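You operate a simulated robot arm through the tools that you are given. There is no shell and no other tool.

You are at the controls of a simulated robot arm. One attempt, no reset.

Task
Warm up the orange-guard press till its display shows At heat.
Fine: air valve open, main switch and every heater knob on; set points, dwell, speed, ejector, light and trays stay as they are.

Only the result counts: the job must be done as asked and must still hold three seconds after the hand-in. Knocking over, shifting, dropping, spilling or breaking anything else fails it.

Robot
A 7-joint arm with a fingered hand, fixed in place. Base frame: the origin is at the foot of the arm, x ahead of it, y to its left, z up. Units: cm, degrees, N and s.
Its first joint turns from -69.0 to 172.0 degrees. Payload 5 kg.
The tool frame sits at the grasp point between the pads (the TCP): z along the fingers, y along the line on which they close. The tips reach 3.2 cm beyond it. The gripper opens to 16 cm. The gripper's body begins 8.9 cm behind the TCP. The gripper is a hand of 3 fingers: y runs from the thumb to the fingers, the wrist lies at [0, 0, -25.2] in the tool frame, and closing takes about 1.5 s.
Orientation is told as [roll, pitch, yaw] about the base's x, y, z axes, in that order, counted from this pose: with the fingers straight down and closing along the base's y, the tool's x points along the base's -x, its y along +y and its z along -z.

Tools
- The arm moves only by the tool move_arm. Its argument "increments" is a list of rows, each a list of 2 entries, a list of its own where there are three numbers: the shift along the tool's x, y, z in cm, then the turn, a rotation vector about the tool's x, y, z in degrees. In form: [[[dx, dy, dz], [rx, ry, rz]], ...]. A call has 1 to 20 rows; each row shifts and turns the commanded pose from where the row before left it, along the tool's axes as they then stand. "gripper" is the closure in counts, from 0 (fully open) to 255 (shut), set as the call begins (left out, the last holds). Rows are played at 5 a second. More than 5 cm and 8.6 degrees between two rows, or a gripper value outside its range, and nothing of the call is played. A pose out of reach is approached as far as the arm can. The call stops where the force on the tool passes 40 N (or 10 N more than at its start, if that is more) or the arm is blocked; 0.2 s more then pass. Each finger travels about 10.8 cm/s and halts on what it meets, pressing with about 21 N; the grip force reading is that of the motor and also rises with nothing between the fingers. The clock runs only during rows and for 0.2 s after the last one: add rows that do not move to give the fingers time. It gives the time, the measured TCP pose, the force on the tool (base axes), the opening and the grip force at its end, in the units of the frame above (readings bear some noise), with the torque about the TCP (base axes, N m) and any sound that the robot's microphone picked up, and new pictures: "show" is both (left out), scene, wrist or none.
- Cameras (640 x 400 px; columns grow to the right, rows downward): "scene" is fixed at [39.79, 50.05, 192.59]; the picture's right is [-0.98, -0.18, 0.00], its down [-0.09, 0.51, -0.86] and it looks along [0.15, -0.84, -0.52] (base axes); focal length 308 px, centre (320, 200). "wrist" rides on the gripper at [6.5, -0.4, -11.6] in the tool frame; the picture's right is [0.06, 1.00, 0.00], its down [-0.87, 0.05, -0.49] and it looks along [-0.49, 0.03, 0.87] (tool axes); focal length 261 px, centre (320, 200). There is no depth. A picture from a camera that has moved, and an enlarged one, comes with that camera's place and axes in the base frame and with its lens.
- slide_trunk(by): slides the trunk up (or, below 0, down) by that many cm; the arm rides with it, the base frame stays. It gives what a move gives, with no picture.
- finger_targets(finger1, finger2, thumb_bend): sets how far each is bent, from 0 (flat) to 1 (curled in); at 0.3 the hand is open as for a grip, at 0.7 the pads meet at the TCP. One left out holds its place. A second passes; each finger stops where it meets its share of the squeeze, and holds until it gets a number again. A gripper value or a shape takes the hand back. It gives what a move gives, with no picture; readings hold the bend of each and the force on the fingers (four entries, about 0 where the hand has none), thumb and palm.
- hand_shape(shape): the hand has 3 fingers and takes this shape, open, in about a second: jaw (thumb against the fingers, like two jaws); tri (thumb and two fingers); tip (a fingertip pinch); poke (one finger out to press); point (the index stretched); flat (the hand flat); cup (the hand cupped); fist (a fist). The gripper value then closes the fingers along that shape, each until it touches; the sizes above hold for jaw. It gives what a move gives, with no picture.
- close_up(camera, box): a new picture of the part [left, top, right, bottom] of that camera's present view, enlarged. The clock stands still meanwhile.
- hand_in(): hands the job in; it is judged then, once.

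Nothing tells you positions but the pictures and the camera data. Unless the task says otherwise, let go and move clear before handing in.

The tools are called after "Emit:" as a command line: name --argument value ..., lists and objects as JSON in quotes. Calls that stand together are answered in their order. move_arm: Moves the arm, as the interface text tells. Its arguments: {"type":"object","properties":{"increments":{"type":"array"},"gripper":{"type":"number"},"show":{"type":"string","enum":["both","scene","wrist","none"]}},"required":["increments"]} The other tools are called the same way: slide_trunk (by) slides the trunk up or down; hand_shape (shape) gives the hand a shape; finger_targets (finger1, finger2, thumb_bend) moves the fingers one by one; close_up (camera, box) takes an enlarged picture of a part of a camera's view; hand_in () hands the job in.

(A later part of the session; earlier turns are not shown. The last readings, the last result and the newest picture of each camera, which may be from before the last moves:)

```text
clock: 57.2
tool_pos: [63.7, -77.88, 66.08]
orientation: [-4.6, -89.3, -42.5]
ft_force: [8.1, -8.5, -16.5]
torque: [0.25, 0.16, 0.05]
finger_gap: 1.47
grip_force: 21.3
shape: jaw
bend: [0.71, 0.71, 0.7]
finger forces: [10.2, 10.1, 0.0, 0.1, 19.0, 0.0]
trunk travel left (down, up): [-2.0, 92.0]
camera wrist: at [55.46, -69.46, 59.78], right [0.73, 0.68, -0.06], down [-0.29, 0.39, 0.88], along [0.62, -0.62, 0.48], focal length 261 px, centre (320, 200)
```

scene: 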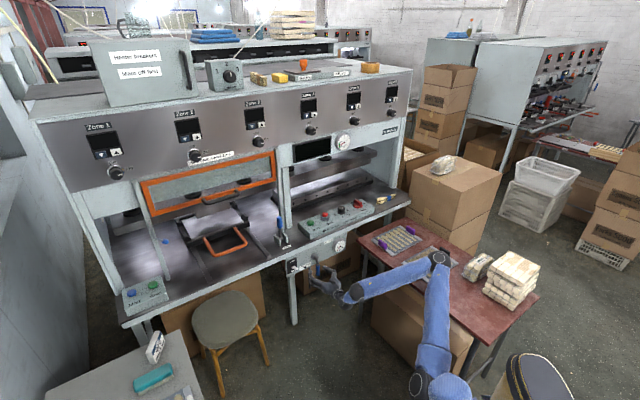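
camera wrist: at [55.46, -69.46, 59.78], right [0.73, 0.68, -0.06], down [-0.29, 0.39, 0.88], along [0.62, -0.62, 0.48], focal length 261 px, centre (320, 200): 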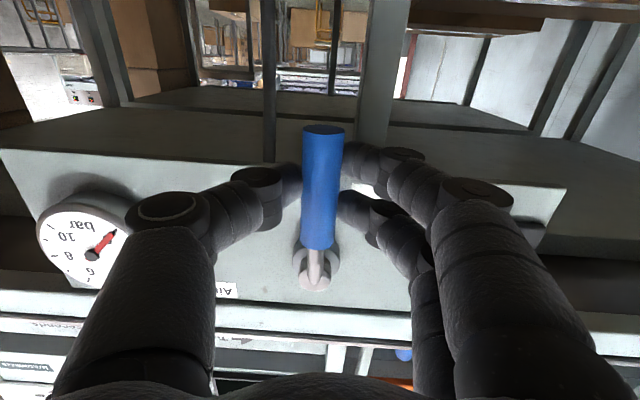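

The handle is firmly held. Now I swing it along its arc around the hub, towards Air open, in small steps.

Emit:
move_arm --increments '[[[-0.07, -1.04, 0], [0, 0, -7.5]], [[-0.07, -1.04, 0], [0, 0, -7.5]], [[-0.07, -1.04, 0], [0, 0, -7.5]]]' --show "both"

```text
clock: 58.0
tool_pos: [60.52, -80.31, 66.26]
orientation: [-87.5, -71.9, 40.7]
ft_force: [-48.3, 50.1, 5.9]
torque: [0.05, -0.04, -0.14]
finger_gap: 2.26
grip_force: 20.7
shape: jaw
bend: [0.74, 0.72, 0.74]
finger forces: [20.4, 17.1, 0.1, 0.0, 48.5, 0.0]
trunk travel left (down, up): [-2.0, 92.0]
stopped in row 3: the force on the tool passed its limit at 49 N (the readings are from after the stop); the commanded pose is now the measured one
camera wrist: at [50.92, -73.21, 60.26], right [0.67, 0.64, -0.37], down [-0.09, 0.57, 0.82], along [0.73, -0.52, 0.44], focal length 261 px, centre (320, 200)
```

scene: 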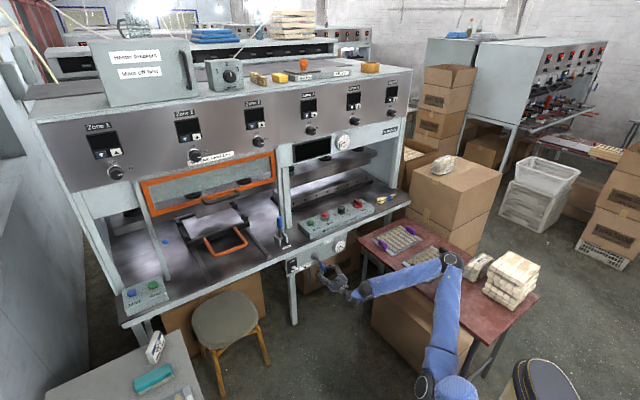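
wrist: 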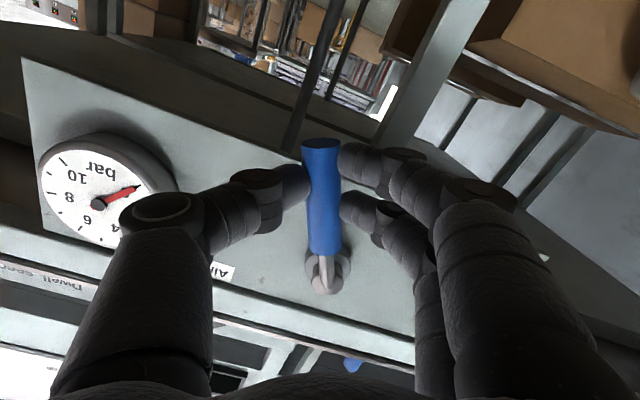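

A load of about 70 N along the panel normal built up and stopped the motion; the lever has moved about 20°. I'll hold still a moment to see what remains.

Emit:
move_arm --increments '[[[0, 0, 0], [0, 0, 0]], [[0, 0, 0], [0, 0, 0]]]' --show "wrist"

Emit:
close_up --camera "wrist" --box '[200, 100, 440, 300]'

Emit:
close_up --camera "scene" --box '[270, 210, 430, 310]'

```text
clock: 58.3
tool_pos: [61.43, -80.13, 66.13]
orientation: [-86.4, -71.6, 40.2]
ft_force: [-23.3, 22.1, -4.7]
torque: [0.12, 0.18, 0.13]
finger_gap: 2.17
grip_force: 21.3
shape: jaw
bend: [0.73, 0.72, 0.74]
finger forces: [12.7, 12.8, 0.0, 0.0, 27.3, 0.0]
trunk travel left (down, up): [-2.0, 92.0]
stopped in row 1: the force on the tool passed its limit at 82 N (the readings are from after the stop); the commanded pose is now the measured one
camera wrist: at [51.66, -73.21, 60.16], right [0.67, 0.64, -0.37], down [-0.09, 0.57, 0.82], along [0.74, -0.51, 0.44], focal length 261 px, centre (320, 200)
```

wrist: 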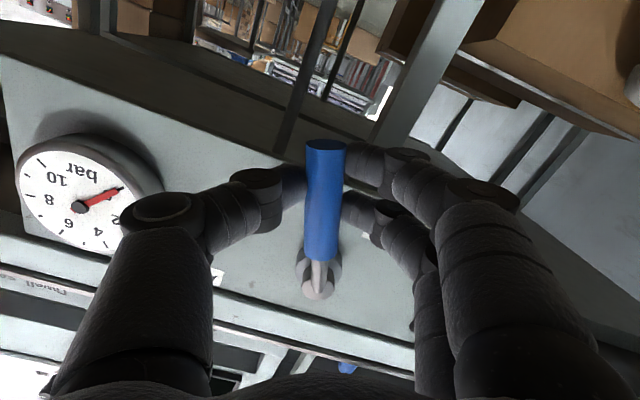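

```text
2.00 times, centred on (320, 200) of wrist
camera zoom: at [51.66, -73.21, 60.16], right [0.67, 0.64, -0.37], down [-0.09, 0.57, 0.82], along [0.74, -0.51, 0.44], focal length 521 px, centre (320, 200)
```

zoom: 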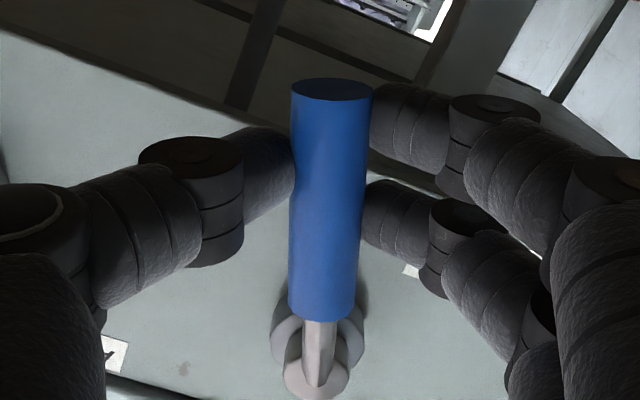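

```text
4.00 times, centred on (350, 260) of scene
camera zoom: at [39.79, 50.05, 192.59], right [-0.98, -0.18, 0.0], down [-0.09, 0.51, -0.86], along [0.15, -0.84, -0.52], focal length 1233 px, centre (200, -40)
```

zoom: 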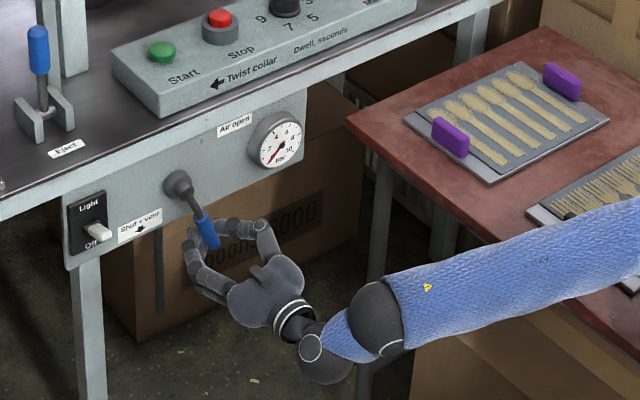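

The grip is too stiff for the arm's small path swings. I'll loosen to a cage (about 4.5 cm gap) so the fingers can push the handle round without binding.

Emit:
move_arm --increments '[[[0, 0, 0], [0, 0, 0]], [[0, 0, 0], [0, 0, 0]], [[0, 0, 0], [0, 0, 0]]]' --gripper 180 --show "none"

Emit:
move_arm --increments '[[[0, 0, 0], [0, 0, 0]], [[0, 0, 0], [0, 0, 0]], [[0, 0, 0], [0, 0, 0]], [[0, 0, 0], [0, 0, 0]]]' --show "both"

```text
clock: 59.1
tool_pos: [61.23, -80.29, 65.87]
orientation: [-86.3, -71.7, 39.7]
ft_force: [-0.4, 0.1, -0.7]
torque: [0.03, -0.03, 0.0]
finger_gap: 4.65
grip_force: 0.1
shape: jaw
bend: [0.73, 0.73, 0.7]
finger forces: [0.0, 0.0, 0.0, 0.0, 0.0, 0.0]
trunk travel left (down, up): [-2.0, 92.0]
```

```text
clock: 60.1
tool_pos: [61.37, -80.3, 66.01]
orientation: [-86.3, -71.7, 40.0]
ft_force: [0.0, 0.5, -1.2]
torque: [-0.01, 0.03, -0.02]
finger_gap: 4.67
grip_force: 0.0
shape: jaw
bend: [0.73, 0.73, 0.7]
finger forces: [0.1, 0.1, 0.0, 0.0, 0.0, 0.0]
trunk travel left (down, up): [-2.0, 92.0]
camera wrist: at [51.61, -73.34, 60.04], right [0.67, 0.64, -0.37], down [-0.09, 0.57, 0.82], along [0.74, -0.51, 0.44], focal length 261 px, centre (320, 200)
```

scene: 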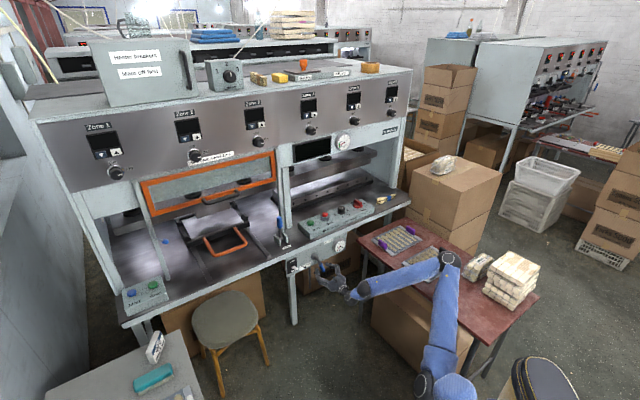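
wrist: 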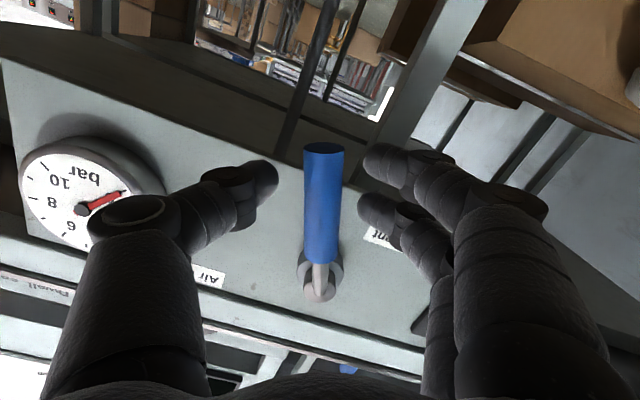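

The lever holds its place at about 20°, now loosely caged. I'll continue along the arc in 5° steps.

Emit:
move_arm --increments '[[[-0.06, -0.72, 0], [0, 0, -5]], [[-0.06, -0.72, 0], [0, 0, -5]], [[-0.06, -0.72, 0], [0, 0, -5]], [[-0.06, -0.72, 0], [0, 0, -5]], [[-0.06, -0.72, 0], [0, 0, -5]], [[-0.06, -0.72, 0], [0, 0, -5]]]' --show "both"

```text
clock: 61.5
tool_pos: [58.94, -82.47, 68.36]
orientation: [-88.4, -41.6, 42.4]
ft_force: [1.0, 1.3, -0.8]
torque: [0.05, 0.02, 0.02]
finger_gap: 4.78
grip_force: 0.0
shape: jaw
bend: [0.73, 0.73, 0.7]
finger forces: [1.0, 0.0, 0.0, 0.0, 0.1, 0.0]
trunk travel left (down, up): [-2.0, 92.0]
camera wrist: at [47.24, -77.63, 64.53], right [0.44, 0.43, -0.79], down [0.17, 0.82, 0.54], along [0.88, -0.37, 0.28], focal length 261 px, centre (320, 200)
```

scene: 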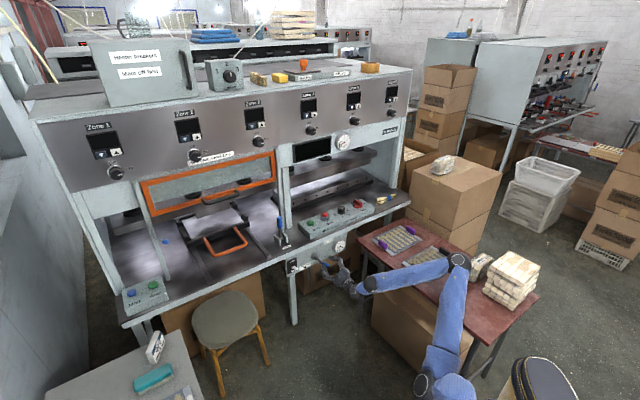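
wrist: 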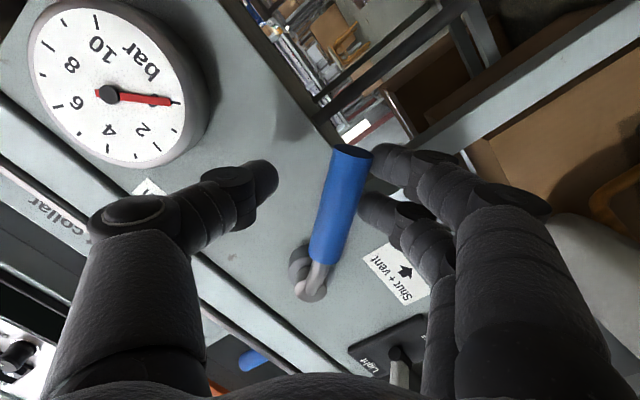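

The fingers now bear on the handle and it is starting to follow; forces are tiny. Continuing along the arc.

Emit:
move_arm --increments '[[[-0.06, -0.72, 0], [0, 0, -5]], [[-0.06, -0.72, 0], [0, 0, -5]], [[-0.06, -0.72, 0], [0, 0, -5]], [[-0.06, -0.72, 0], [0, 0, -5]], [[-0.06, -0.72, 0], [0, 0, -5]], [[-0.06, -0.72, 0], [0, 0, -5]]]' --show "both"

```text
clock: 62.9
tool_pos: [57.6, -84.09, 72.14]
orientation: [-88.9, -11.6, 43.2]
ft_force: [-0.2, 0.6, -0.3]
torque: [0.02, -0.01, 0.02]
finger_gap: 4.76
grip_force: 0.1
shape: jaw
bend: [0.73, 0.73, 0.7]
finger forces: [0.9, 0.0, 0.0, 0.1, 0.0, 0.1]
trunk travel left (down, up): [-2.0, 92.0]
camera wrist: at [45.0, -80.02, 71.39], right [0.09, 0.11, -0.99], down [0.29, 0.95, 0.13], along [0.95, -0.3, 0.05], focal length 261 px, centre (320, 200)
```

scene: 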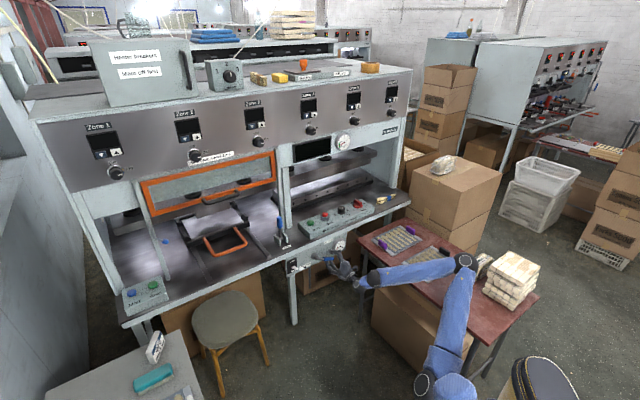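
wrist: 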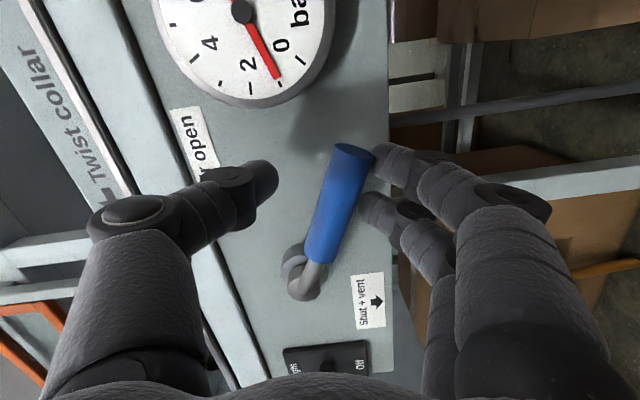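

The lever is at about 70° with almost no force. I'll continue the last part up to horizontal.

Emit:
move_arm --increments '[[[0, -0.72, 0], [0, 0, -5]], [[0, -0.72, 0], [0, 0, -5]], [[0, -0.72, 0], [0, 0, -3]], [[0, -0.6, 0], [0, 0, 0]], [[0, -0.5, 0], [0, 0, 0]]]' --show "both"

Emit:
close_up --camera "scene" --box '[270, 210, 430, 310]'

```text
clock: 64.1
tool_pos: [57.71, -84.3, 75.48]
orientation: [-88.8, 1.4, 43.5]
ft_force: [0.2, -0.5, -1.1]
torque: [-0.02, 0.02, 0.04]
finger_gap: 4.78
grip_force: 0.1
shape: jaw
bend: [0.73, 0.73, 0.7]
finger forces: [1.2, 0.3, 0.0, 0.0, 0.1, 0.0]
trunk travel left (down, up): [-2.0, 92.0]
camera wrist: at [44.92, -80.2, 76.2], right [-0.08, -0.04, -1.0], down [0.29, 0.95, -0.06], along [0.95, -0.3, -0.06], focal length 261 px, centre (320, 200)
```

scene: 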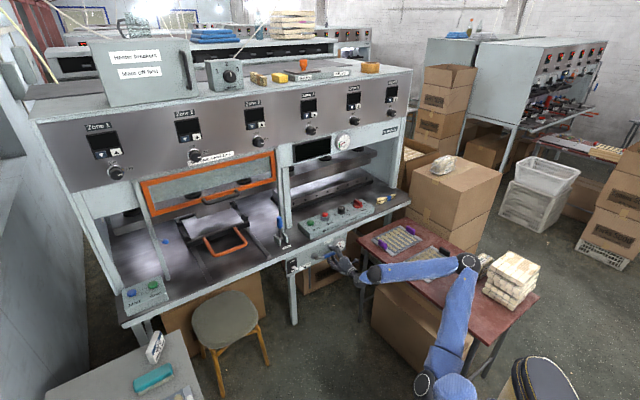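
wrist: 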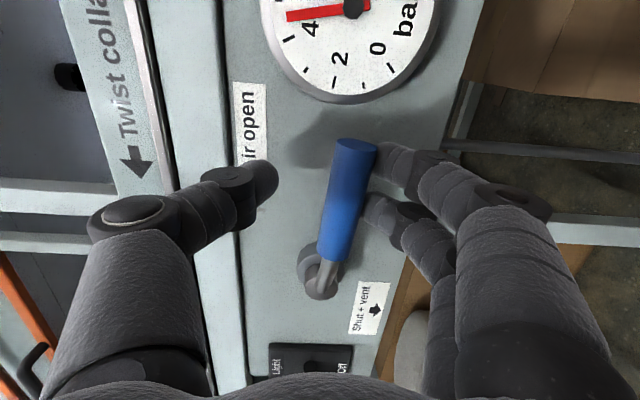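

```text
4.00 times, centred on (350, 260) of scene
camera zoom: at [39.79, 50.05, 192.59], right [-0.98, -0.18, 0.0], down [-0.09, 0.51, -0.86], along [0.15, -0.84, -0.52], focal length 1233 px, centre (200, -40)
```

zoom: 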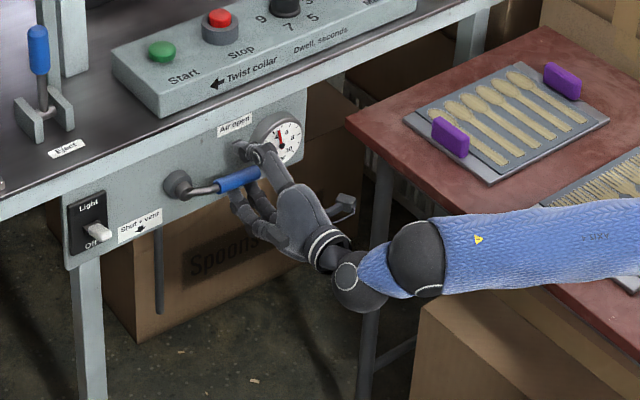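

The gauge has risen to about 5 bar and the lever is within some 10–15° of horizontal. I'll push it the rest of the way, to its stop.

Emit:
move_arm --increments '[[[0, -0.6, 0], [0, 0, -3]], [[0, -0.6, 0], [0, 0, -3]], [[0, -0.5, 0], [0, 0, -2]], [[0, -0.5, 0], [0, 0, 0]]]' --show "both"

Emit:
close_up --camera "scene" --box '[290, 220, 370, 270]'

```text
clock: 65.1
tool_pos: [57.64, -84.11, 77.47]
orientation: [-88.6, 9.3, 43.7]
ft_force: [0.0, 6.7, -17.6]
torque: [0.65, 0.12, 0.04]
finger_gap: 5.86
grip_force: 0.0
shape: jaw
bend: [0.71, 0.72, 0.7]
finger forces: [9.2, 6.4, 0.0, 0.1, 0.0, 0.1]
trunk travel left (down, up): [-2.0, 92.0]
camera wrist: at [45.26, -80.01, 79.1], right [-0.18, -0.14, -0.97], down [0.27, 0.94, -0.18], along [0.94, -0.3, -0.13], focal length 261 px, centre (320, 200)
```

scene: 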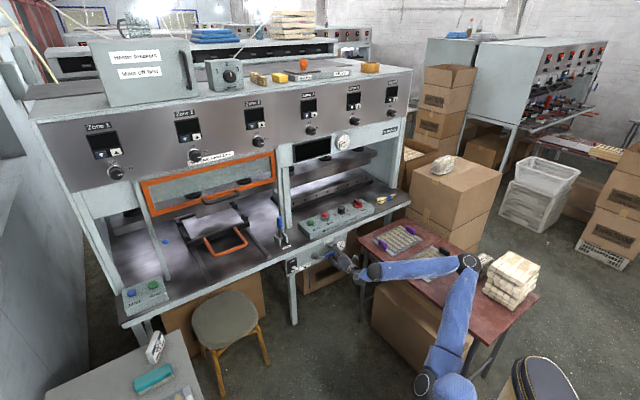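
wrist: 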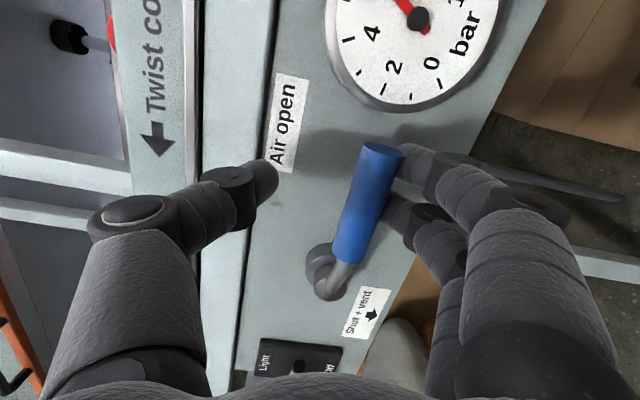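

```text
8.00 times, centred on (330, 245) of scene
camera zoom: at [39.79, 50.05, 192.59], right [-0.98, -0.18, 0.0], down [-0.09, 0.51, -0.86], along [0.15, -0.84, -0.52], focal length 2467 px, centre (240, -160)
```

zoom: 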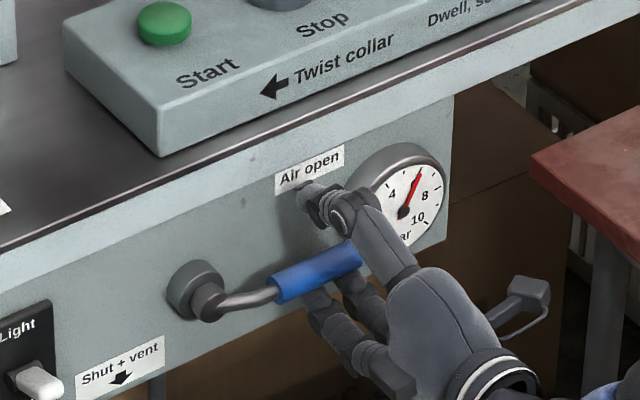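

The lever is against its stop at horizontal and the gauge reads about 6 bar. I'll ease off and draw the hand straight back.

Emit:
move_arm --increments '[[[0, 0.6, 0], [0, 0, 0]], [[0, 0.2, -2], [0, 0, 0]], [[0, 0, -3], [0, 0, 0]], [[0, 0, -4], [0, 0, 0]], [[0, 0, -4], [0, 0, 0]]]' --show "both"

Emit:
close_up --camera "scene" --box '[280, 190, 400, 270]'

```text
clock: 66.3
tool_pos: [50.48, -74.63, 76.11]
orientation: [-88.3, 9.5, 44.7]
ft_force: [11.4, 1.6, -1.4]
torque: [-0.1, -0.03, -1.0]
finger_gap: 4.71
grip_force: 0.2
shape: jaw
bend: [0.73, 0.73, 0.7]
finger forces: [0.0, 0.1, 0.1, 0.0, 0.1, 0.0]
trunk travel left (down, up): [-2.0, 92.0]
camera wrist: at [37.96, -70.64, 77.92], right [-0.18, -0.14, -0.97], down [0.26, 0.95, -0.18], along [0.95, -0.28, -0.14], focal length 261 px, centre (320, 200)
```

scene: 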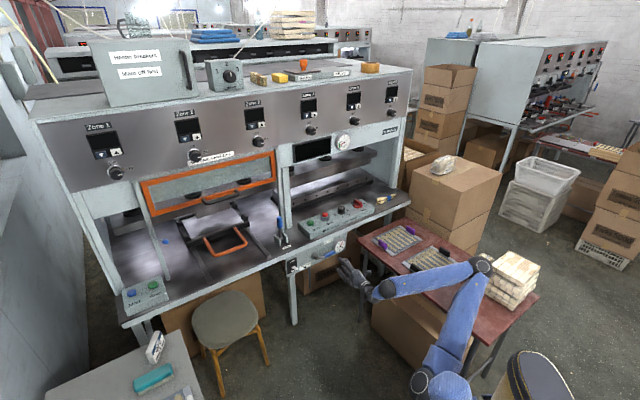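
wrist: 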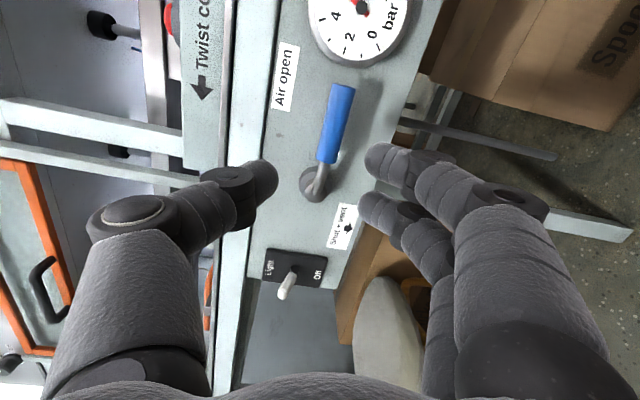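

```text
5.00 times, centred on (340, 230) of scene
camera zoom: at [39.79, 50.05, 192.59], right [-0.98, -0.18, 0.0], down [-0.09, 0.51, -0.86], along [0.15, -0.84, -0.52], focal length 1542 px, centre (220, 50)
```

zoom: 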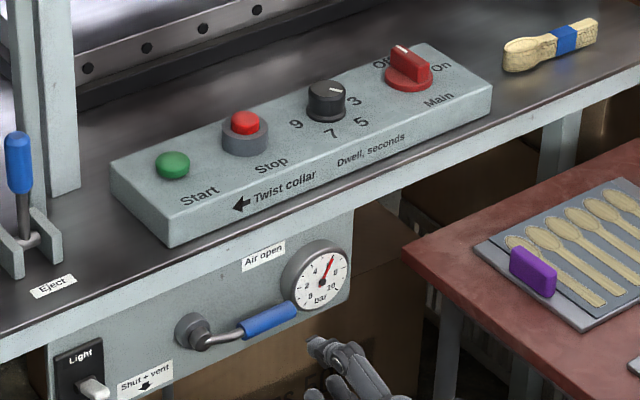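

The air valve is open and holding at about 6 bar. Next is the main switch on the console at about (46, -113, 91); I'll raise the trunk 45 cm straight up, clear of the table edge, to get a downward-tilted approach.

Emit:
move_arm --increments '[[[0, 0, 0], [0, 0, 0]], [[0, 0, 0], [0, 0, 0]]]' --show "none"

Emit:
slide_trunk --by 45

Emit:
move_arm --increments '[[[0, 0, 0], [0, 0, 8]], [[0, 0, 0], [0, 0, 8]], [[0, 0, 0], [0, 0, 8]], [[0, 0, 0], [0, 0, 8]], [[0, 0, 0], [0, 0, 8]], [[0, 0, 0], [0, 0, 8]], [[0, 0, 0], [0, 0, 8]], [[0, 0, 0], [0, 0, 8]], [[0, 0, 0], [0, 0, 8]], [[0, 0, 0], [0, 0, 8]], [[0, 0, 0], [0, 0, 8]], [[0, 0, 0], [0, 0, 8]], [[0, 0, 0], [0, 0, 3]]]' --show "both"

```text
clock: 66.9
tool_pos: [49.87, -74.84, 76.19]
orientation: [-88.1, 9.3, 44.4]
ft_force: [-0.6, -1.6, -1.0]
torque: [-0.09, -0.09, 0.11]
finger_gap: 4.71
grip_force: 0.0
shape: jaw
bend: [0.73, 0.73, 0.7]
finger forces: [0.0, 0.0, 0.0, 0.0, 0.0, 0.1]
trunk travel left (down, up): [-2.0, 92.0]
```

```text
refused: 45 is not a number from -40 to 40
```

```text
clock: 67.5
tool_pos: [40.69, -76.29, 77.49]
orientation: [-88.5, -3.2, 37.3]
ft_force: [5.1, 0.3, -1.1]
torque: [-0.19, -0.14, -0.41]
finger_gap: 4.69
grip_force: 0.1
shape: jaw
bend: [0.73, 0.73, 0.7]
finger forces: [0.0, 0.0, 0.0, 0.1, 0.0, 0.0]
trunk travel left (down, up): [-2.0, 92.0]
stopped in row 2: the arm was blocked; the commanded pose is now the measured one
camera wrist: at [28.43, -70.96, 77.84], right [-0.02, 0.02, -1.0], down [0.39, 0.92, 0.01], along [0.92, -0.39, -0.03], focal length 261 px, centre (320, 200)
```

scene: 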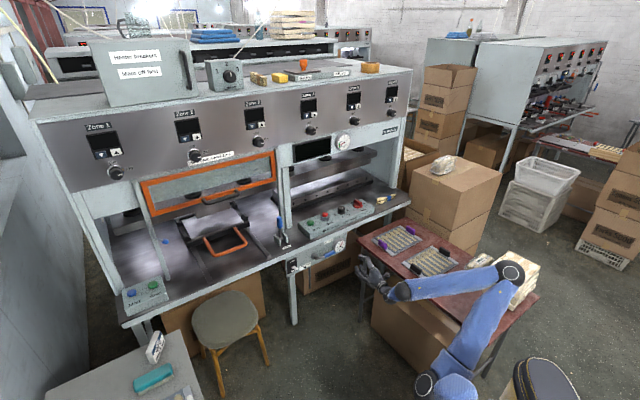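
wrist: 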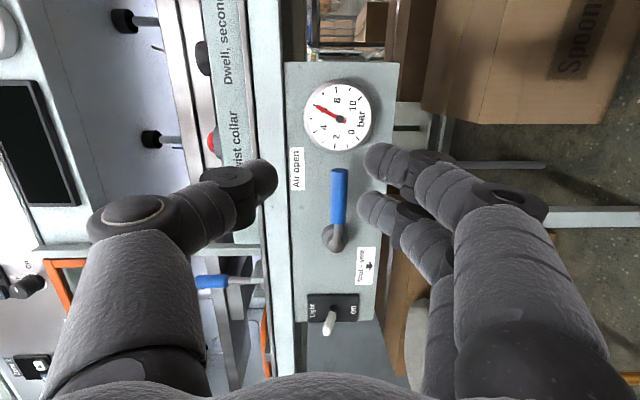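

The trunk move was refused (limit 40) so the roll ran at low height and the elbow swung out; the arm reported blocked. I'll look closely at the elbow and the red table before anything else.

Emit:
close_up --camera "scene" --box '[350, 220, 590, 370]'

Emit:
move_arm --increments '[[[0, 0, 0], [0, 0, 0]], [[0, 0, 0], [0, 0, 0]]]' --show "scene"

```text
2.67 times, centred on (470, 295) of scene
camera zoom: at [39.79, 50.05, 192.59], right [-0.98, -0.18, 0.0], down [-0.09, 0.51, -0.86], along [0.15, -0.84, -0.52], focal length 822 px, centre (-80, -53)
```

zoom: 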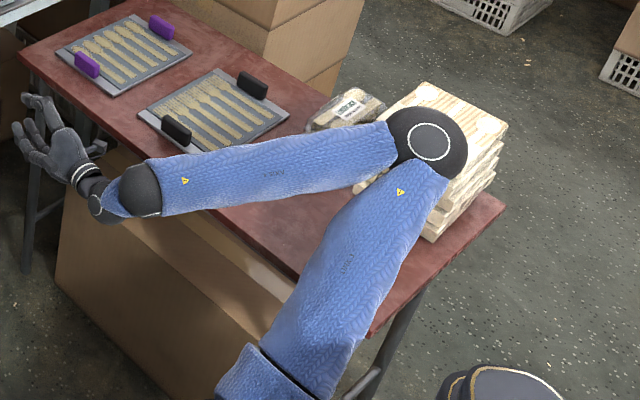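

```text
clock: 68.1
tool_pos: [42.37, -75.86, 77.1]
orientation: [-88.9, -3.0, 38.7]
ft_force: [-0.4, -0.1, -0.2]
torque: [0.0, -0.02, -0.01]
finger_gap: 4.71
grip_force: 0.1
shape: jaw
bend: [0.73, 0.73, 0.7]
finger forces: [0.0, 0.1, 0.0, 0.0, 0.1, 0.1]
trunk travel left (down, up): [-2.0, 92.0]
```

scene: 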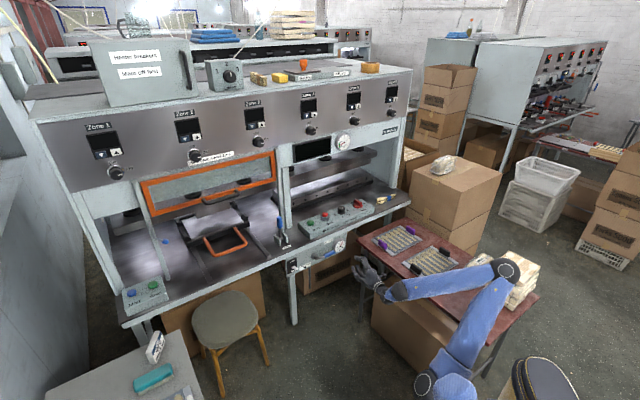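

The stack and trays are unmoved; the elbow hovers above them. I'll raise the trunk by 40 now to lift the whole arm clear.

Emit:
slide_trunk --by 40

Emit:
move_arm --increments '[[[0, 0, 0], [0, 0, 0]]]' --show "both"

```text
clock: 71.9
tool_pos: [42.32, -75.81, 117.3]
orientation: [-88.8, -2.8, 38.5]
ft_force: [0.8, 0.4, 0.0]
torque: [0.03, 0.01, 0.02]
finger_gap: 4.7
grip_force: 0.2
shape: jaw
bend: [0.73, 0.73, 0.7]
finger forces: [0.0, 0.1, 0.0, 0.0, 0.0, 0.0]
trunk travel left (down, up): [-42.0, 52.0]
```

```text
clock: 72.3
tool_pos: [42.27, -75.88, 117.11]
orientation: [-88.8, -2.8, 38.7]
ft_force: [0.2, -0.3, -0.2]
torque: [0.0, -0.03, 0.0]
finger_gap: 4.72
grip_force: 0.0
shape: jaw
bend: [0.73, 0.73, 0.7]
finger forces: [0.0, 0.1, 0.0, 0.0, 0.0, 0.1]
trunk travel left (down, up): [-42.0, 52.0]
camera wrist: at [30.07, -70.77, 117.48], right [-0.02, 0.01, -1.0], down [0.37, 0.93, 0.0], along [0.93, -0.37, -0.02], focal length 261 px, centre (320, 200)
```

scene: 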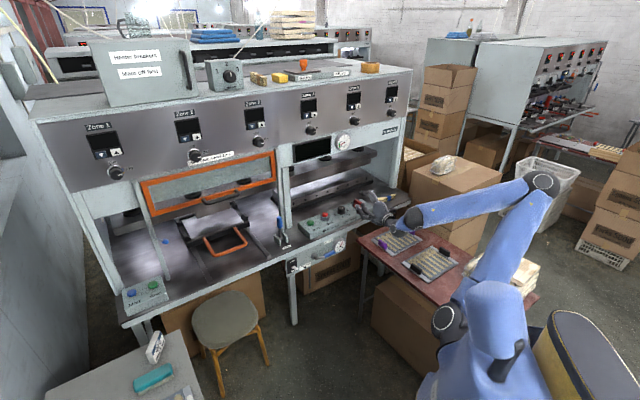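
wrist: 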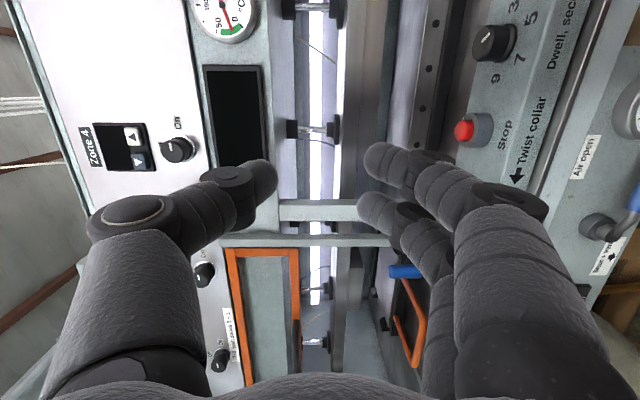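

Clear of everything at z=117. I'll roll the hand back to level here in small steps and watch the elbow.

Emit:
move_arm --increments '[[[0, 0, -1], [0, 0, 6]], [[0, 0, -1], [0, 0, 6]], [[0, 0, 0], [0, 0, 6]], [[0, 0, 0], [0, 0, 6]], [[0, 0, 0], [0, 0, 6]], [[0, 0, 0], [0, 0, 6]], [[0, 0, 0], [0, 0, 6]], [[0, 0, 0], [0, 0, 6]]]' --show "scene"

```text
clock: 74.1
tool_pos: [42.04, -75.78, 117.92]
orientation: [-88.1, -50.9, 37.2]
ft_force: [0.2, 0.0, -0.3]
torque: [0.02, 0.04, 0.01]
finger_gap: 4.69
grip_force: 0.1
shape: jaw
bend: [0.73, 0.73, 0.7]
finger forces: [0.0, 0.1, 0.0, 0.0, 0.0, 0.1]
out of reach, approached as far as the arm can: row 1, 2
trunk travel left (down, up): [-42.0, 52.0]
```

scene: 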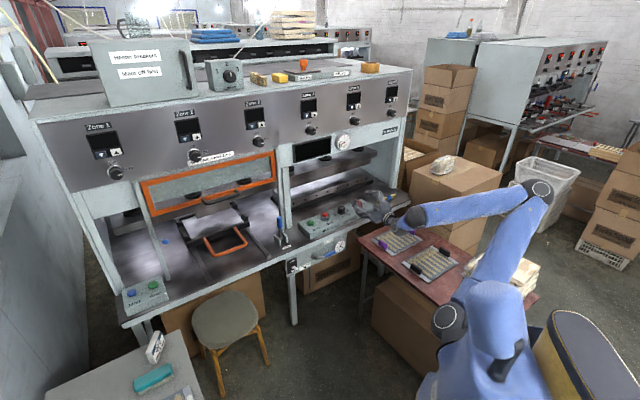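

Roll is going well. Continuing to level, then I'll tilt the fingers downwards.

Emit:
move_arm --increments '[[[0, 0, 0], [0, 0, 6]], [[0, 0, 0], [0, 0, 6]], [[0, 0, 0], [0, 0, 6]], [[0, 0, 0], [0, 0, 6]], [[0, 0, 0], [0, 0, 6]], [[0, 0, 0], [0, 0, 6]], [[0, 0, 0], [0, 0, 3]]]' --show "both"

```text
clock: 75.7
tool_pos: [41.93, -75.57, 117.77]
orientation: [-5.4, -88.8, -45.8]
ft_force: [0.0, -0.2, 0.1]
torque: [0.01, -0.02, 0.01]
finger_gap: 4.69
grip_force: 0.1
shape: jaw
bend: [0.73, 0.73, 0.7]
finger forces: [0.0, 0.0, 0.1, 0.0, 0.1, 0.0]
trunk travel left (down, up): [-42.0, 52.0]
camera wrist: at [34.36, -66.77, 111.59], right [0.78, 0.62, -0.06], down [-0.25, 0.4, 0.88], along [0.57, -0.67, 0.47], focal length 261 px, centre (320, 200)
```

scene: 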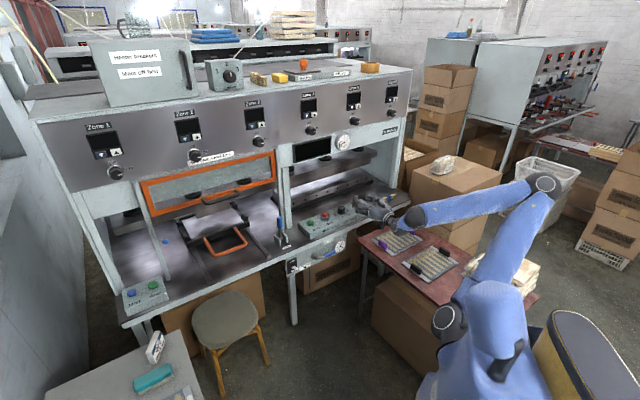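
wrist: 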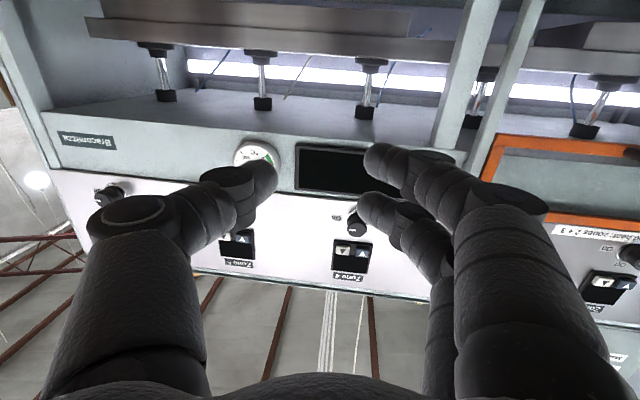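

Level again, facing the press. I'll tilt the fingers 45° down towards the console and look at the main switch.

Emit:
move_arm --increments '[[[0, 0, 0], [0, 7.5, 0]], [[0, 0, 0], [0, 7.5, 0]], [[0, 0, 0], [0, 7.5, 0]], [[0, 0, 0], [0, 7.5, 0]], [[0, 0, 0], [0, 7.5, 0]], [[0, 0, 0], [0, 7.5, 0]]]' --show "both"

```text
clock: 77.1
tool_pos: [42.01, -75.75, 117.83]
orientation: [-0.2, -43.7, -51.2]
ft_force: [-0.2, -0.3, -0.6]
torque: [-0.01, -0.01, 0.02]
finger_gap: 4.68
grip_force: 0.0
shape: jaw
bend: [0.73, 0.73, 0.7]
finger forces: [0.0, 0.1, 0.1, 0.0, 0.1, 0.0]
trunk travel left (down, up): [-42.0, 52.0]
camera wrist: at [33.83, -65.95, 121.67], right [0.75, 0.66, -0.05], down [0.23, -0.19, 0.96], along [0.62, -0.73, -0.29], focal length 261 px, centre (320, 200)
```

scene: 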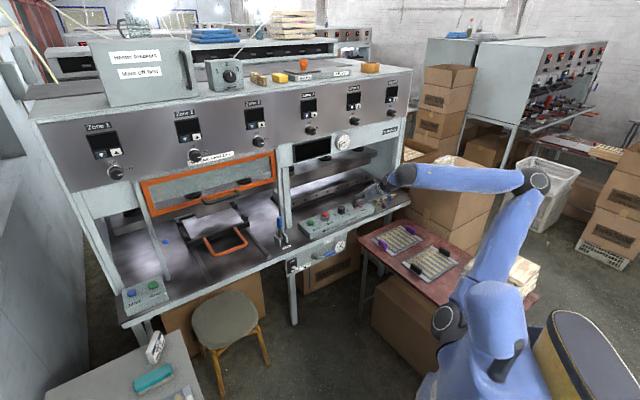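
wrist: 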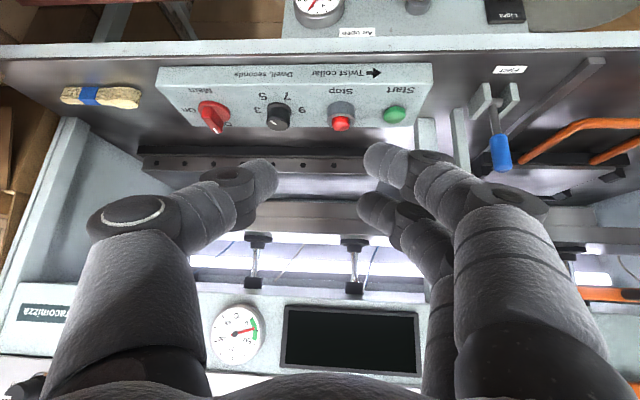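

Good view of the console. I'll zoom in on the switch, the stop collar and the light/eject area for shapes.

Emit:
close_up --camera "wrist" --box '[150, 60, 310, 160]'

Emit:
close_up --camera "wrist" --box '[280, 60, 440, 160]'

Emit:
close_up --camera "scene" --box '[320, 185, 400, 235]'

```text
4.00 times, centred on (230, 110) of wrist
camera zoom: at [33.83, -65.95, 121.67], right [0.75, 0.66, -0.05], down [0.23, -0.19, 0.96], along [0.62, -0.73, -0.29], focal length 1043 px, centre (680, 560)
```

zoom: 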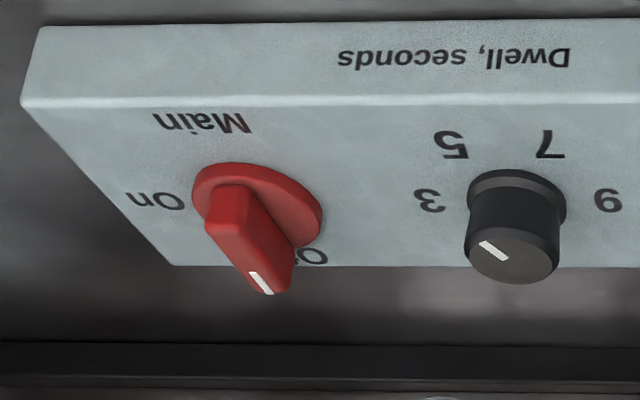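

```text
4.00 times, centred on (360, 110) of wrist
camera zoom: at [33.83, -65.95, 121.67], right [0.75, 0.66, -0.05], down [0.23, -0.19, 0.96], along [0.62, -0.73, -0.29], focal length 1043 px, centre (160, 560)
```

zoom: 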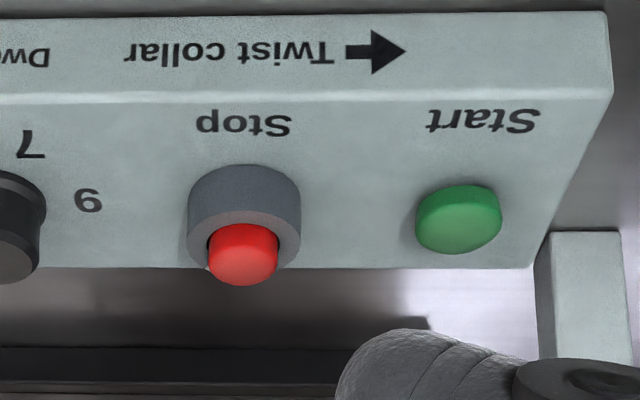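

```text
8.00 times, centred on (360, 210) of scene
camera zoom: at [39.79, 50.05, 192.59], right [-0.98, -0.18, 0.0], down [-0.09, 0.51, -0.86], along [0.15, -0.84, -0.52], focal length 2467 px, centre (0, 120)
```

zoom: 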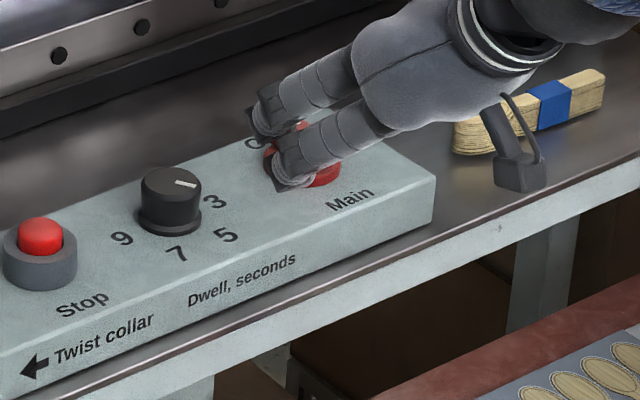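

The main switch base is at about (46, -113.6, 91) with its bar pointing to Off (away from the operator), and On is to the right. The poke shape puts the thumb out front with the fingers tucked back, so I'll push the bar's near end to the left with the thumb; first I move to a point above the console.

Emit:
hand_shape --shape "poke"

Emit:
move_arm --increments '[[[-1.07, -2.51, 3.39], [0, 0, 0]], [[-1.07, -2.51, 3.39], [0, 0, 0]], [[-1.07, -2.51, 3.39], [0, 0, 0]], [[-1.07, -2.51, 3.39], [0, 0, 0]]]' --show "both"

```text
clock: 78.0
tool_pos: [41.93, -75.67, 117.9]
orientation: [-0.2, -43.9, -51.2]
ft_force: [-0.3, 0.2, 0.3]
torque: [-0.01, -0.02, -0.02]
finger_gap: 0.01
grip_force: 0.0
shape: poke
bend: [1.0, 1.0, 0.46]
finger forces: [0.1, 0.1, 0.0, 0.1, 0.1, 0.0]
trunk travel left (down, up): [-42.0, 52.0]
```

```text
clock: 79.0
tool_pos: [41.86, -91.91, 110.89]
orientation: [-0.1, -43.9, -51.1]
ft_force: [0.1, -0.2, 0.6]
torque: [0.03, 0.02, -0.02]
finger_gap: 0.0
grip_force: 0.0
shape: poke
bend: [1.0, 1.0, 0.46]
finger forces: [0.1, 0.1, 0.1, 0.1, 0.0, 0.0]
trunk travel left (down, up): [-42.0, 52.0]
camera wrist: at [33.66, -82.05, 114.7], right [0.75, 0.66, -0.05], down [0.22, -0.19, 0.96], along [0.62, -0.73, -0.29], focal length 261 px, centre (320, 200)
```

scene: 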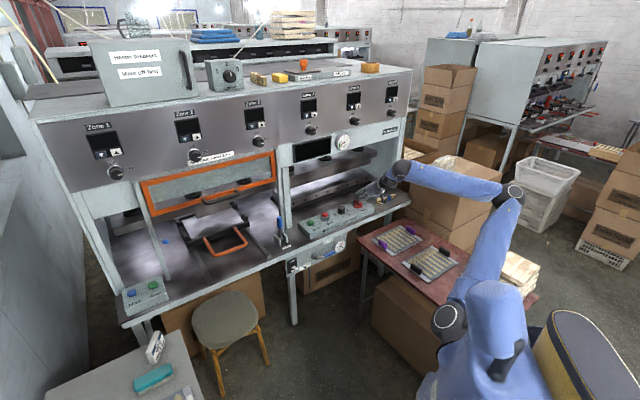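
wrist: 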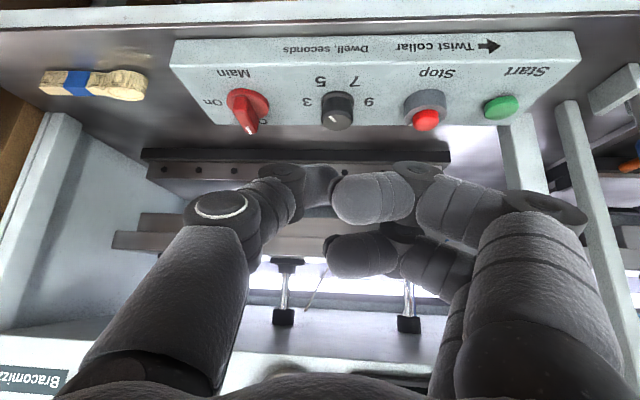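

I'll zoom in on the fingertips to know exactly where the thumb tip is.

Emit:
close_up --camera "wrist" --box '[240, 130, 440, 280]'

Emit:
close_up --camera "scene" --box '[330, 150, 450, 225]'

```text
2.67 times, centred on (340, 205) of wrist
camera zoom: at [33.66, -82.05, 114.7], right [0.75, 0.66, -0.05], down [0.22, -0.19, 0.96], along [0.62, -0.73, -0.29], focal length 695 px, centre (267, 187)
```

zoom: 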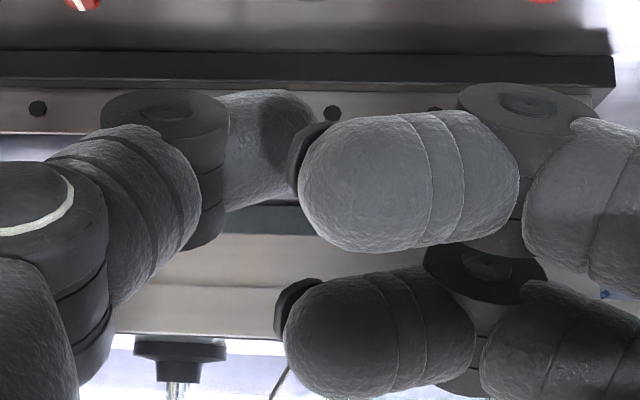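

```text
5.33 times, centred on (390, 188) of scene
camera zoom: at [39.79, 50.05, 192.59], right [-0.98, -0.18, 0.0], down [-0.09, 0.51, -0.86], along [0.15, -0.84, -0.52], focal length 1644 px, centre (-53, 267)
```

zoom: 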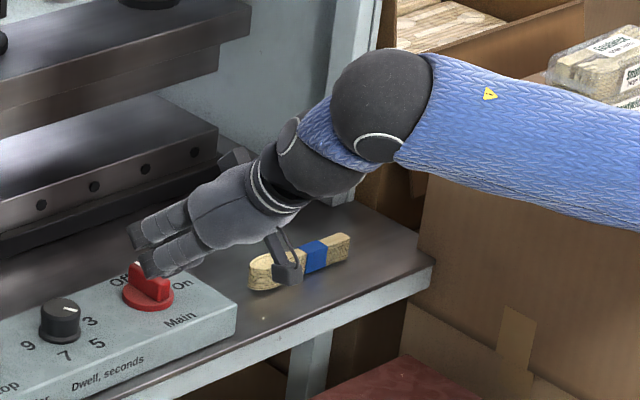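

The poke shape lays the thumb crosswise, not ideal. I'll go back to jaw and set the digits individually: thumb half-closed and forward, fingers curled in.

Emit:
hand_shape --shape "jaw"

Emit:
finger_targets --finger1 1.0 --finger2 1.0 --thumb_bend 0.55

Emit:
move_arm --increments '[[[0, 0, 0], [0, 0, 0]]]' --show "wrist"

```text
clock: 79.9
tool_pos: [41.81, -91.74, 110.99]
orientation: [-0.1, -43.9, -51.2]
ft_force: [0.4, 0.0, 0.1]
torque: [0.02, -0.01, 0.03]
finger_gap: 15.98
grip_force: 0.1
shape: jaw
bend: [0.3, 0.3, 0.3]
finger forces: [0.0, 0.1, 0.1, 0.0, 0.0, 0.0]
trunk travel left (down, up): [-42.0, 52.0]
```

```text
clock: 80.9
tool_pos: [41.77, -91.79, 111.03]
orientation: [-0.1, -43.8, -51.2]
ft_force: [-0.2, 0.5, -0.6]
torque: [0.0, 0.01, -0.02]
finger_gap: 5.4
grip_force: 0.1
shape: fingers
bend: [1.0, 1.0, 0.55]
finger forces: [0.1, 0.0, 0.1, 0.0, 0.0, 0.0]
trunk travel left (down, up): [-42.0, 52.0]
```

```text
clock: 81.3
tool_pos: [41.81, -91.79, 110.98]
orientation: [-0.3, -43.8, -51.3]
ft_force: [-0.5, 0.5, -0.1]
torque: [0.03, -0.01, -0.01]
finger_gap: 5.4
grip_force: 0.1
shape: fingers
bend: [1.0, 1.0, 0.55]
finger forces: [0.0, 0.0, 0.1, 0.0, 0.0, 0.1]
trunk travel left (down, up): [-42.0, 52.0]
camera wrist: at [33.63, -81.95, 114.8], right [0.75, 0.66, -0.05], down [0.22, -0.19, 0.96], along [0.62, -0.73, -0.29], focal length 261 px, centre (320, 200)
```

wrist: 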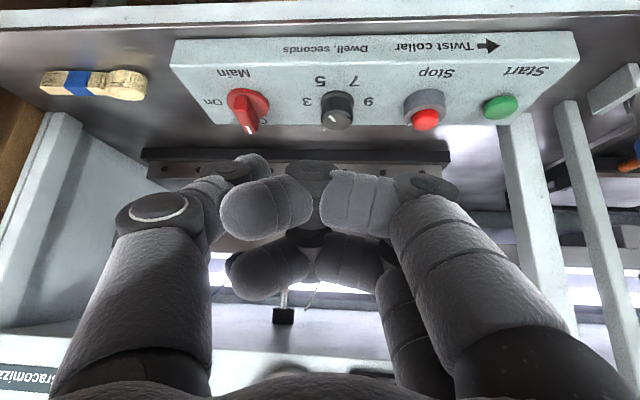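

The thumb now leads by about 5 cm with the fingers tucked behind it. I'll move so that the thumb tip hovers just right of the switch bar's near end, still about 5 cm above it.

Emit:
move_arm --increments '[[[-0.94, -2.12, 3.38], [0, 0, 0]], [[-0.94, -2.12, 3.38], [0, 0, 0]], [[-0.94, -2.12, 3.38], [0, 0, 0]], [[-0.94, -2.12, 3.38], [0, 0, 0]], [[-0.94, -2.12, 3.38], [0, 0, 0]]]' --show "both"

Emit:
close_up --camera "wrist" --box '[180, 80, 420, 230]'

Emit:
close_up --camera "scene" --box '[320, 165, 440, 240]'

```text
clock: 82.5
tool_pos: [42.9, -110.56, 102.04]
orientation: [-0.2, -43.8, -51.2]
ft_force: [0.2, -0.4, -0.2]
torque: [-0.01, 0.03, 0.02]
finger_gap: 5.38
grip_force: 0.1
shape: fingers
bend: [1.0, 1.0, 0.55]
finger forces: [0.0, 0.0, 0.1, 0.0, 0.0, 0.0]
trunk travel left (down, up): [-42.0, 52.0]
camera wrist: at [34.8, -100.65, 105.88], right [0.75, 0.66, -0.05], down [0.22, -0.19, 0.96], along [0.62, -0.73, -0.29], focal length 261 px, centre (320, 200)
```

scene: 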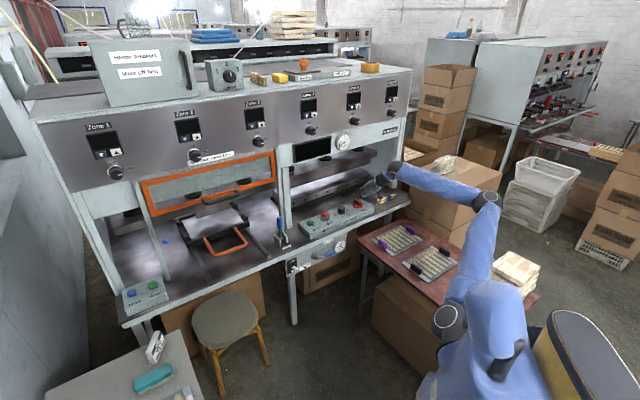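
wrist: 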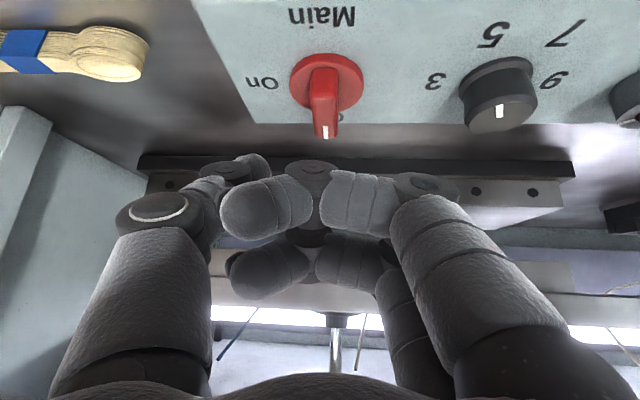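

```text
2.67 times, centred on (300, 155) of wrist
camera zoom: at [34.8, -100.65, 105.88], right [0.75, 0.66, -0.05], down [0.22, -0.19, 0.96], along [0.62, -0.73, -0.29], focal length 695 px, centre (373, 320)
```

zoom: 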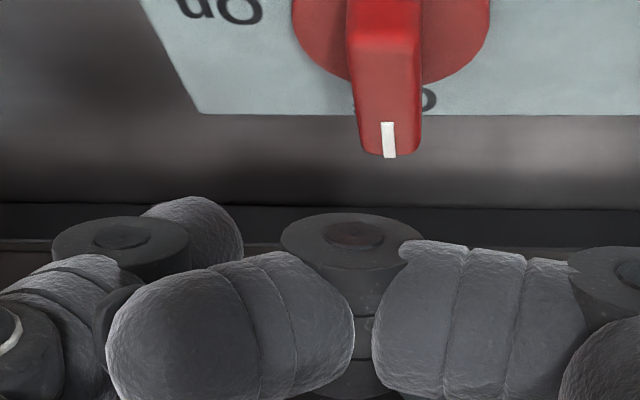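

```text
5.33 times, centred on (380, 202) of scene
camera zoom: at [39.79, 50.05, 192.59], right [-0.98, -0.18, 0.0], down [-0.09, 0.51, -0.86], along [0.15, -0.84, -0.52], focal length 1644 px, centre (0, 187)
```

zoom: 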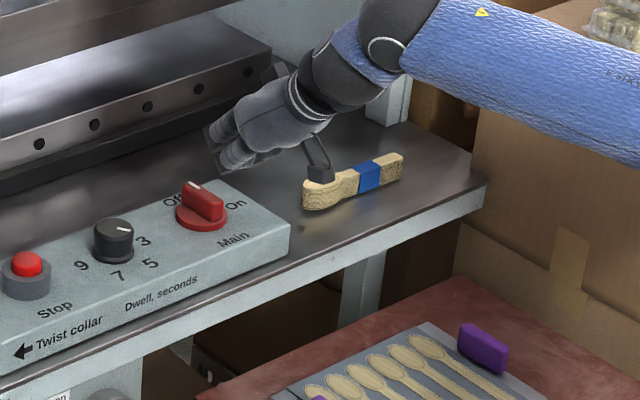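

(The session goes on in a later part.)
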